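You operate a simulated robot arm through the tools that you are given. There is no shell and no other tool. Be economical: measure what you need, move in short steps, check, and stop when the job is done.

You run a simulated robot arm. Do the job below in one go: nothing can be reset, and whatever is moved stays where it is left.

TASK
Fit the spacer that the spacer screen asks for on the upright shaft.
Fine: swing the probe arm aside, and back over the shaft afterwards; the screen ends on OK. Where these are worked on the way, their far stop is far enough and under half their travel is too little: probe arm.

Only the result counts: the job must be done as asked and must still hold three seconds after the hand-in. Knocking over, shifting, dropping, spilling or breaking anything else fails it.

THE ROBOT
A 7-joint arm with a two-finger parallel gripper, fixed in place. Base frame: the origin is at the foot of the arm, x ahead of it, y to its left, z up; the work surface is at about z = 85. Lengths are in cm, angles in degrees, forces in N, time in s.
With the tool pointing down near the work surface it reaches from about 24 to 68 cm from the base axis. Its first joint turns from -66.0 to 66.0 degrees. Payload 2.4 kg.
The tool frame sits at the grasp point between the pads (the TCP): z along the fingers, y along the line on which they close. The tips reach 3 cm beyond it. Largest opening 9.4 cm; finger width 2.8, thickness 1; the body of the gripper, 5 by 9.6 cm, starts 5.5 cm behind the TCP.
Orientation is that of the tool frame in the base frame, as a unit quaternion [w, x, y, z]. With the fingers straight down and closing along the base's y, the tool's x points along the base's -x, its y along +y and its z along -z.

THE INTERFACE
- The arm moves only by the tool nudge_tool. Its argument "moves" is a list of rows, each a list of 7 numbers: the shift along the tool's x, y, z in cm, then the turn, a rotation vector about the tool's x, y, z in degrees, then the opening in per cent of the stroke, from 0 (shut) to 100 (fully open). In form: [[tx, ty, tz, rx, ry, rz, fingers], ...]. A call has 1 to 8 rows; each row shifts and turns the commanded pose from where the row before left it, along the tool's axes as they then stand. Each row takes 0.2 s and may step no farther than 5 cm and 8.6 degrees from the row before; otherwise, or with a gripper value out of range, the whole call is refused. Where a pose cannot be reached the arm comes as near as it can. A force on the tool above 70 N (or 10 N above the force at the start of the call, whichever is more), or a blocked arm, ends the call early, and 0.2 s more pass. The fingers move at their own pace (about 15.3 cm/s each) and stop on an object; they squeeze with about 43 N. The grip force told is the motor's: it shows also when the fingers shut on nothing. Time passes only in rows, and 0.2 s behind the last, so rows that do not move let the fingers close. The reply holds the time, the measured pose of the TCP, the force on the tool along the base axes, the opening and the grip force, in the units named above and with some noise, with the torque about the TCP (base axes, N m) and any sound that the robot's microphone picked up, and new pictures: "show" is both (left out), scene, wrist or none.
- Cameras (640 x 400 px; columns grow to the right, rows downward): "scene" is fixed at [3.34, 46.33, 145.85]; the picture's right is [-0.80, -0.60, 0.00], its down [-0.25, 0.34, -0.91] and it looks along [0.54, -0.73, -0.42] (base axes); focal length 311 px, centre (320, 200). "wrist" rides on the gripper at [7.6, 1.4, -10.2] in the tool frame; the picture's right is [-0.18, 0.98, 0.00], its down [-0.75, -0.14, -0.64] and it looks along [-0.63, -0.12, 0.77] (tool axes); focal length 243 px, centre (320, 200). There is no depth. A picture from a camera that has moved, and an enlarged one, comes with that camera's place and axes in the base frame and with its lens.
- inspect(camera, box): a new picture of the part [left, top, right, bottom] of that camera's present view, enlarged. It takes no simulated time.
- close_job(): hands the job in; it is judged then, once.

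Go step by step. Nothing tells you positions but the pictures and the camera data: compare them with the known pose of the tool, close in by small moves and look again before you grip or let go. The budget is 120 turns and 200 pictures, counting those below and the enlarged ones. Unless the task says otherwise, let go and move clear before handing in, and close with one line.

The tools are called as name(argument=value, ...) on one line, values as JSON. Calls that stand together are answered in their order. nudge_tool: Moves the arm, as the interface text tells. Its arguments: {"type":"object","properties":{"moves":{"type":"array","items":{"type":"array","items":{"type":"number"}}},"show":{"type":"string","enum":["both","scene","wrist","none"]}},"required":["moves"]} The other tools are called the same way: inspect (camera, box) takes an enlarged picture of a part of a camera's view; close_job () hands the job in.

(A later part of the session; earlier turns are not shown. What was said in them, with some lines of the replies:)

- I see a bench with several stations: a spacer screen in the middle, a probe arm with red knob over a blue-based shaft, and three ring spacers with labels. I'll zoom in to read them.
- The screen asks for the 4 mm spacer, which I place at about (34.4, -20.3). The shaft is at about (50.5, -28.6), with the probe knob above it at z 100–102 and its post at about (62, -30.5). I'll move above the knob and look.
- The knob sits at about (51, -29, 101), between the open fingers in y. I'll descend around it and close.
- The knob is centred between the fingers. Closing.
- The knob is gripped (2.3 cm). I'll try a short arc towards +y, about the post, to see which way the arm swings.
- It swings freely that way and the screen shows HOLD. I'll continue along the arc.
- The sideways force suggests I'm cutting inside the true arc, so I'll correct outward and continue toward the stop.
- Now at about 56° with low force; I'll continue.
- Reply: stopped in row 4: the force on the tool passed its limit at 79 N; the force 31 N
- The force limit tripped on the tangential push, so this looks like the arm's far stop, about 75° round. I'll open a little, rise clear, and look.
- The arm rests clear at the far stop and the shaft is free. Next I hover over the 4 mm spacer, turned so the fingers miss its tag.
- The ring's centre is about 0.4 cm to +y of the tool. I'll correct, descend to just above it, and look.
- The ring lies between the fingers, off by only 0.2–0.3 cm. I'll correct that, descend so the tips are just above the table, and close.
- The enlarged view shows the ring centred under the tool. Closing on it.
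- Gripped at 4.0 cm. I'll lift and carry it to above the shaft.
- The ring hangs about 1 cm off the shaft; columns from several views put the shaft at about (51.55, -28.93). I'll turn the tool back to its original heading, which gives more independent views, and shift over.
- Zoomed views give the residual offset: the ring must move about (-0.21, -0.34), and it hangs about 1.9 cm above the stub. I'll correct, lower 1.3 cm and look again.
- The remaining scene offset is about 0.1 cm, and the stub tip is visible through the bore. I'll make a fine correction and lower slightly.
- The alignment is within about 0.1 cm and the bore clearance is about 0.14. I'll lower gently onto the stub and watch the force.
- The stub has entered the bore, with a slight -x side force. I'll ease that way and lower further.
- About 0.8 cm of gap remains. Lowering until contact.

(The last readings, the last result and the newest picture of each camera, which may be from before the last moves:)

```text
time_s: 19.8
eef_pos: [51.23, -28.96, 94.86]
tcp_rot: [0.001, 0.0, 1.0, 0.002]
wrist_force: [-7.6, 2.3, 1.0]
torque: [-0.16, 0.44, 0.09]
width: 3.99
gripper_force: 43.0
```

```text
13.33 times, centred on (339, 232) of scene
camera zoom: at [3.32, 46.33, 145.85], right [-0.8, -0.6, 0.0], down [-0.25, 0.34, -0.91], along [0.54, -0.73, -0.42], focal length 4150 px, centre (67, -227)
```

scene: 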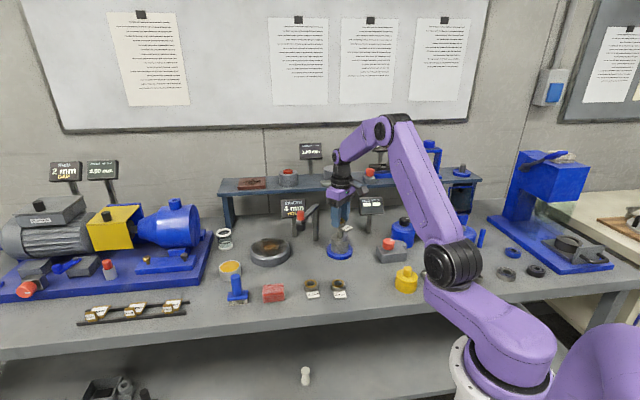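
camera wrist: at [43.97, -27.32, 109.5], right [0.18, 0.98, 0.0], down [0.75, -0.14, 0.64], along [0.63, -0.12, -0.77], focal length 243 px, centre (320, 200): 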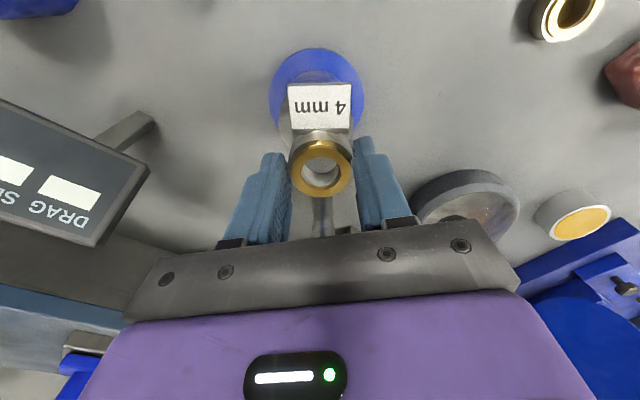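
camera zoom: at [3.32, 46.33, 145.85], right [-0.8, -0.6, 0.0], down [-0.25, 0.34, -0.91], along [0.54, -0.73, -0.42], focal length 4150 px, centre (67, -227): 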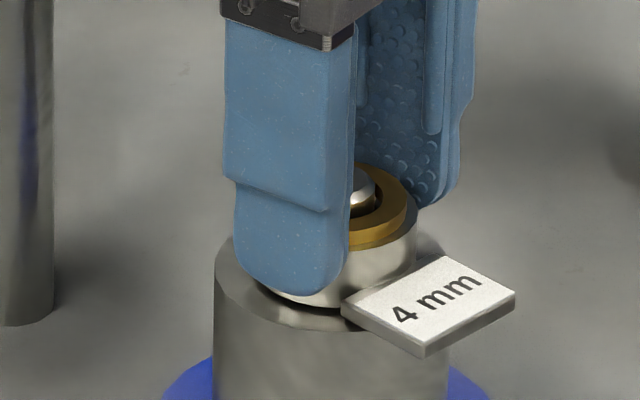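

nudge_tool(moves=[[0.05, 0.02, 0.1, 0, 0, 0, 10], [0, 0, 0.12, 0, 0, 0, 10], [0, 0, 0.1, 0, 0, 0, 10], [0, 0, 0, 0, 0, 0, 10]], show="none")

inspect(camera="scene", box=[327, 217, 351, 247])

```text
time_s: 20.8
eef_pos: [51.33, -29.02, 94.9]
tcp_rot: [0.002, 0.0, 1.0, 0.001]
wrist_force: [-15.4, 4.6, 32.3]
torque: [0.07, 0.75, 0.26]
width: 3.97
gripper_force: 43.3
```

```text
13.33 times, centred on (339, 232) of scene
camera zoom: at [3.24, 46.37, 145.84], right [-0.8, -0.6, 0.0], down [-0.25, 0.34, -0.91], along [0.54, -0.73, -0.42], focal length 4150 px, centre (67, -227)
```

zoom: 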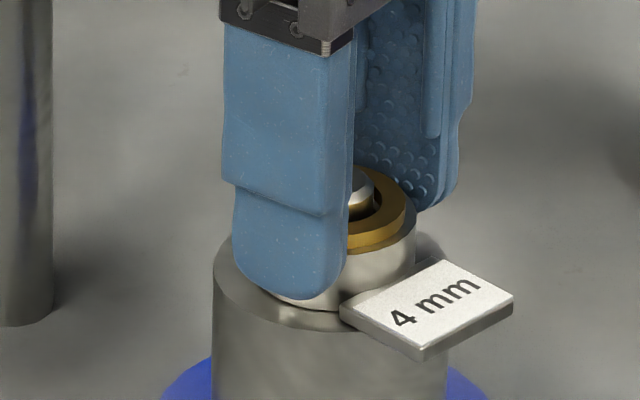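

The vertical force of 32 N shows it's seated on the body. I'll relieve the pressure, open, and rise.

nudge_tool(moves=[[0, 0, -0.25, 0, 0, 0, 10], [0, 0, 0, 0, 0, 0, 50], [0, 0, 0, 0, 0, 0, 65], [0, 0, -2, 0, 0, 0, 65], [0, 0, -4, 0, 0, 0, 65], [0, 0, -4, 0, 0, 0, 65], [0, 0, -4, 0, 0, 0, 65]])

inspect(camera="scene", box=[290, 190, 380, 270])

```text
time_s: 22.4
eef_pos: [51.34, -28.84, 108.72]
tcp_rot: [0.001, 0.001, 1.0, 0.001]
wrist_force: [0.1, -0.2, 0.3]
torque: [0.01, -0.01, -0.04]
width: 6.12
gripper_force: 0.1
camera wrist: at [43.72, -27.58, 119.06], right [0.18, 0.98, 0.0], down [0.75, -0.14, 0.64], along [0.63, -0.12, -0.77], focal length 243 px, centre (320, 200)
```

scene: 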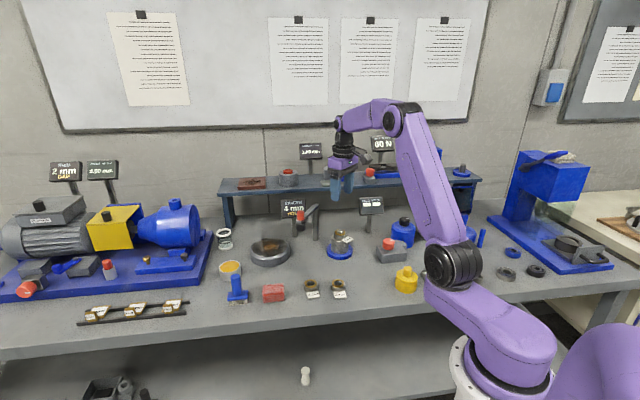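
wrist: 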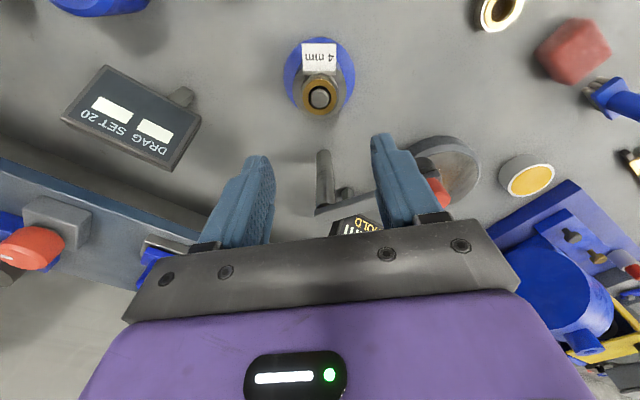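

```text
5.00 times, centred on (335, 230) of scene
camera zoom: at [3.34, 46.33, 145.85], right [-0.8, -0.6, 0.0], down [-0.25, 0.34, -0.91], along [0.54, -0.73, -0.42], focal length 1556 px, centre (245, 50)
```

zoom: 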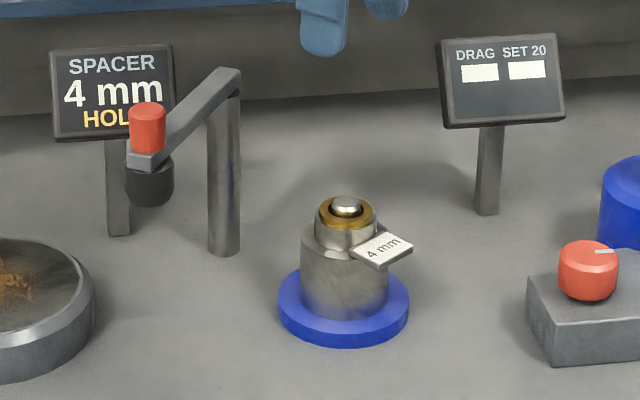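

The spacer is on the shaft. Now I return above the knob at the far stop, about (60.3, -19), turning the tool to line up with the arm.

nudge_tool(moves=[[-1.11, 1.24, 0, 0, 0, 8.4, 60], [-0.917, 1.388, 0, 0, 0, 8.4, 60], [-0.704, 1.508, 0, 0, 0, 8.4, 60], [-0.476, 1.595, 0, 0, 0, 8.4, 60], [-0.239, 1.647, 0, 0, 0, 8.4, 60], [0.005, 1.664, 0, 0, 0, 8.4, 60], [0.248, 1.645, 0, 0, 0, 8.4, 60], [0.485, 1.591, 0, 0, 0, 8.4, 60]])

```text
time_s: 24.2
eef_pos: [60.2, -19.02, 108.91]
tcp_rot: [0.001, 0.554, 0.832, 0.001]
wrist_force: [0.0, -0.4, -0.2]
torque: [0.02, 0.03, -0.03]
width: 5.66
gripper_force: 0.1
camera wrist: at [58.58, -11.51, 119.17], right [0.98, 0.21, 0.0], down [0.16, -0.75, 0.64], along [0.14, -0.63, -0.77], focal length 243 px, centre (320, 200)
```

scene: 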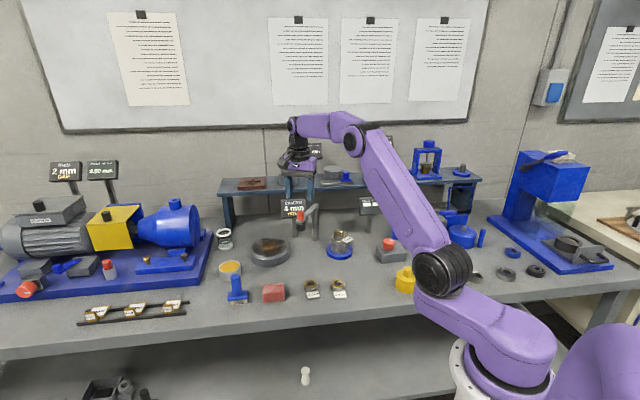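
wrist: 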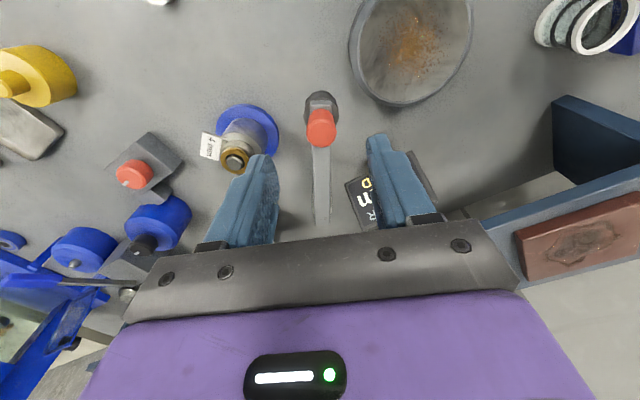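

The knob is centred under the tool. Descending and gripping.

nudge_tool(moves=[[0, 0, 2, 0, 0, 0, 45], [0, 0, 2.4, 0, 0, 0, 45], [0, 0, 2, 0, 0, 0, 45], [0, 0, 0, 0, 0, 0, 20], [0, 0, 0, 0, 0, 0, 0], [0, 0, 0, 0, 0, 0, 0]])

inspect(camera="scene", box=[270, 180, 370, 260])

```text
time_s: 25.6
eef_pos: [60.11, -19.04, 102.58]
tcp_rot: [0.002, 0.553, 0.833, 0.003]
wrist_force: [0.0, 0.2, 3.0]
torque: [0.15, 0.03, 0.07]
width: 2.25
gripper_force: 44.9
camera wrist: at [58.5, -11.58, 112.81], right [0.98, 0.21, 0.0], down [0.16, -0.75, 0.64], along [0.14, -0.63, -0.77], focal length 243 px, centre (320, 200)
```

scene: 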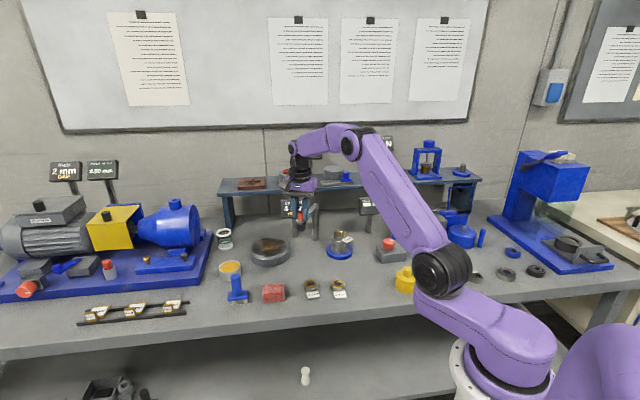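
wrist: 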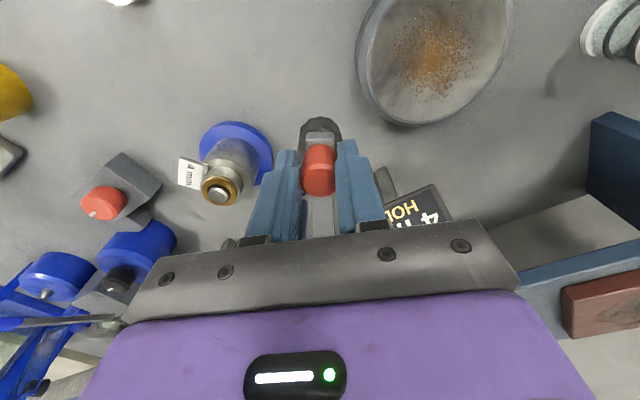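

```text
5.00 times, centred on (320, 220) of scene
camera zoom: at [3.33, 46.33, 145.85], right [-0.8, -0.6, 0.0], down [-0.25, 0.34, -0.91], along [0.54, -0.73, -0.42], focal length 1556 px, centre (320, 100)
```

zoom: 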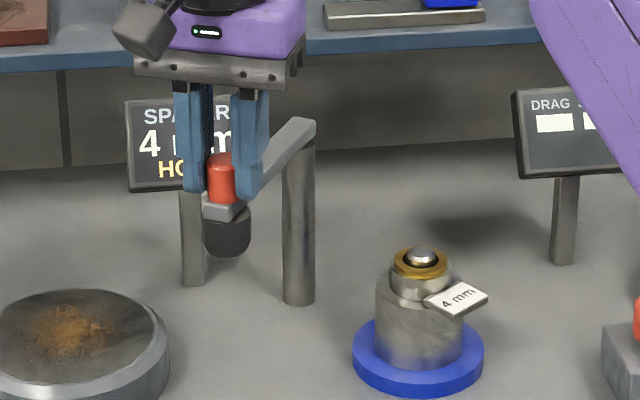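

Gripped. The fitted arc is centred on about (62.7, -30.2) with radius about 11.4. I'll swing it back in steps.

nudge_tool(moves=[[0.152, -1.403, 0, 0, 0, -7.06, 0], [0.152, -1.403, 0, 0, 0, -7.06, 0], [0.152, -1.403, 0, 0, 0, -7.06, 0], [0.152, -1.403, 0, 0, 0, -7.06, 0]], show="none")

```text
time_s: 26.6
eef_pos: [55.31, -21.62, 102.48]
tcp_rot: [0.001, 0.333, 0.943, 0.001]
wrist_force: [0.6, -2.0, 10.9]
torque: [0.3, 0.36, -0.14]
width: 2.25
gripper_force: 45.0
```

Low side force, so the arc fits. Continuing.

nudge_tool(moves=[[0.152, -1.403, 0, 0, 0, -7.06, 0], [0.152, -1.403, 0, 0, 0, -7.06, 0], [0.152, -1.403, 0, 0, 0, -7.06, 0], [0.152, -1.403, 0, 0, 0, -7.06, 0]])

inspect(camera="scene", box=[290, 180, 370, 260])

```text
time_s: 27.6
eef_pos: [51.99, -26.14, 102.47]
tcp_rot: [0.004, 0.091, 0.996, 0.0]
wrist_force: [6.8, -1.0, 17.8]
torque: [0.04, 0.03, 0.16]
width: 2.23
gripper_force: 44.5
camera wrist: at [44.78, -23.48, 112.74], right [0.36, 0.93, 0.0], down [0.71, -0.28, 0.65], along [0.6, -0.23, -0.76], focal length 243 px, centre (320, 200)
```

scene: 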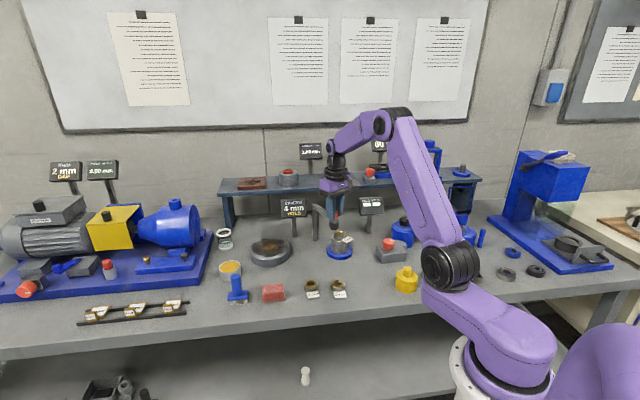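
wrist: 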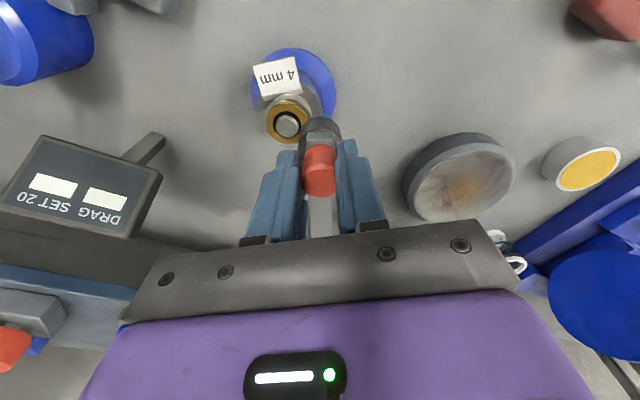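

```text
5.00 times, centred on (330, 220) of scene
camera zoom: at [3.33, 46.34, 145.85], right [-0.8, -0.6, 0.0], down [-0.25, 0.34, -0.91], along [0.54, -0.73, -0.42], focal length 1556 px, centre (270, 100)
```

zoom: 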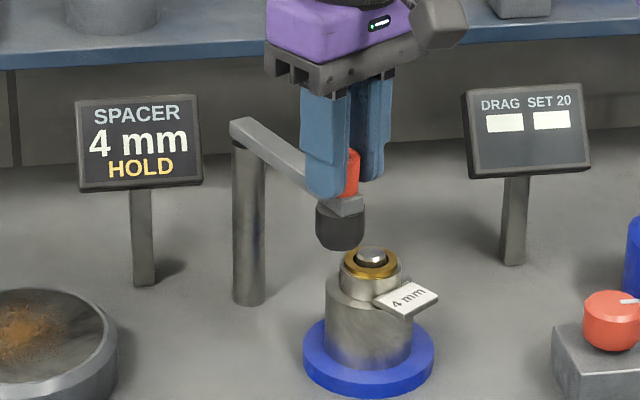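

Two more steps to go; then I'll check the screen.

nudge_tool(moves=[[0.09, -1.35, -0.05, 0, 0, -6.8, 0], [0.12, -1.2, 0, 0, 0, -6, 0], [0, 0, 0, 0, 0, 0, 0]], show="wrist")

inspect(camera="scene", box=[290, 180, 370, 260])

```text
time_s: 28.4
eef_pos: [51.34, -28.67, 102.51]
tcp_rot: [0.001, -0.019, 1.0, 0.002]
wrist_force: [-0.9, 4.1, 20.3]
torque: [0.12, -0.09, 0.48]
width: 2.27
gripper_force: 45.1
camera wrist: at [43.74, -27.66, 112.76], right [0.15, 0.99, 0.0], down [0.76, -0.11, 0.64], along [0.64, -0.09, -0.77], focal length 243 px, centre (320, 200)
```

wrist: 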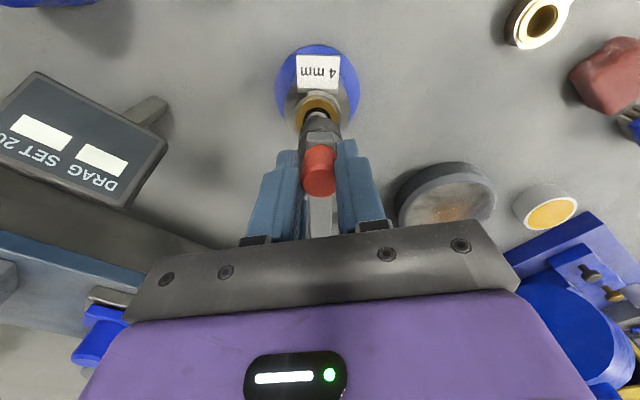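

```text
5.00 times, centred on (330, 220) of scene
camera zoom: at [3.3, 46.36, 145.84], right [-0.8, -0.6, 0.0], down [-0.25, 0.34, -0.91], along [0.54, -0.73, -0.42], focal length 1556 px, centre (270, 100)
```

zoom: 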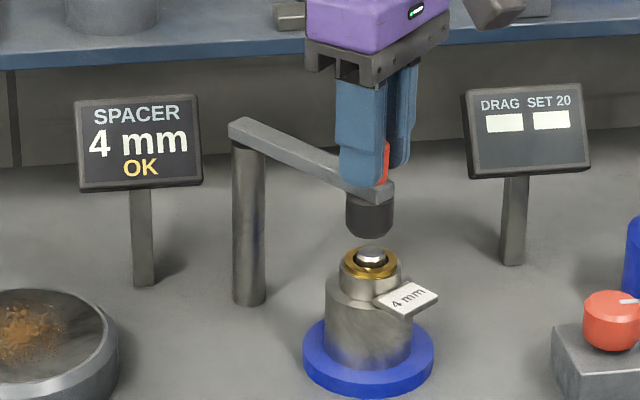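

The screen reads OK with the probe right over the shaft. I'll let go and rise clear.

nudge_tool(moves=[[0, 0, 0, 0, 0, 0, 25], [0, 0, 0, 0, 0, 0, 50], [0, 0, -2, 0, 0, 0, 50], [0, 0, -4, 0, 0, 0, 50], [0, 0, -4, 0, 0, 0, 50], [0, 0, -4, 0, 0, 0, 50], [0, 0, 0, 0, 0, 0, 50]])

inspect(camera="scene", box=[290, 180, 370, 260])

```text
time_s: 30.0
eef_pos: [51.42, -28.73, 116.49]
tcp_rot: [0.001, -0.018, 1.0, 0.001]
wrist_force: [0.2, 0.1, 1.1]
torque: [-0.04, 0.0, -0.02]
width: 4.7
gripper_force: 0.0
camera wrist: at [43.72, -27.61, 126.74], right [0.15, 0.99, 0.0], down [0.76, -0.12, 0.64], along [0.64, -0.09, -0.76], focal length 243 px, centre (320, 200)
```

scene: 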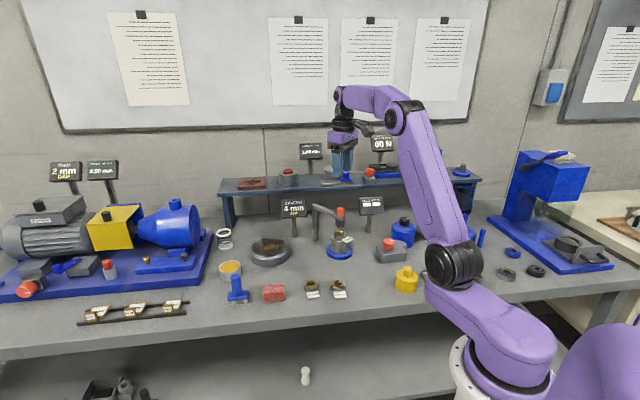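
wrist: 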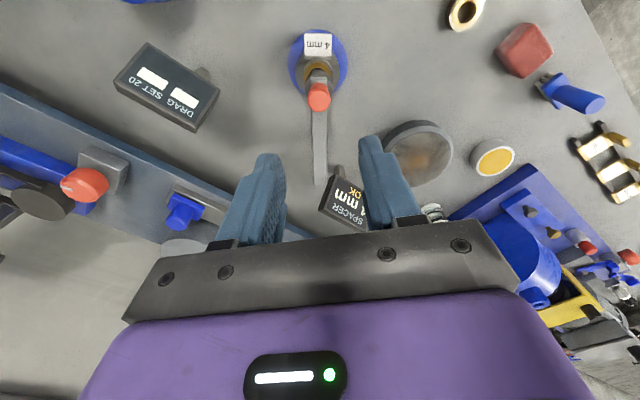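

```text
5.00 times, centred on (330, 220) of scene
camera zoom: at [3.34, 46.33, 145.85], right [-0.8, -0.6, 0.0], down [-0.25, 0.34, -0.91], along [0.54, -0.73, -0.42], focal length 1556 px, centre (270, 100)
```

zoom: 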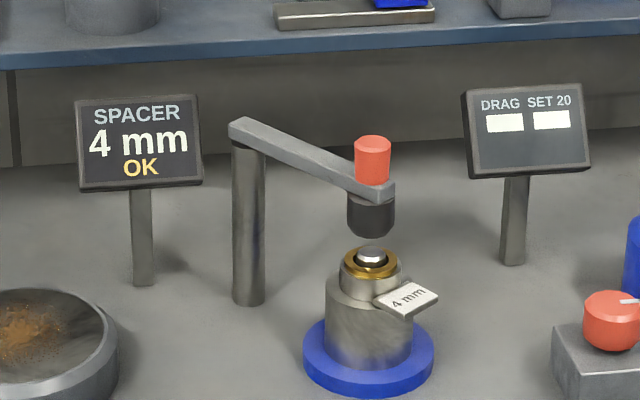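

The spacer is seated, the probe is back over the shaft, the screen shows OK, and the gripper is clear. Handing in.

close_job()

```text
The job is handed in.
```

The 4 mm spacer the screen asked for is on the upright shaft. I swung the probe arm out to its far stop and then back over the shaft. The spacer screen read OK just before hand-in.
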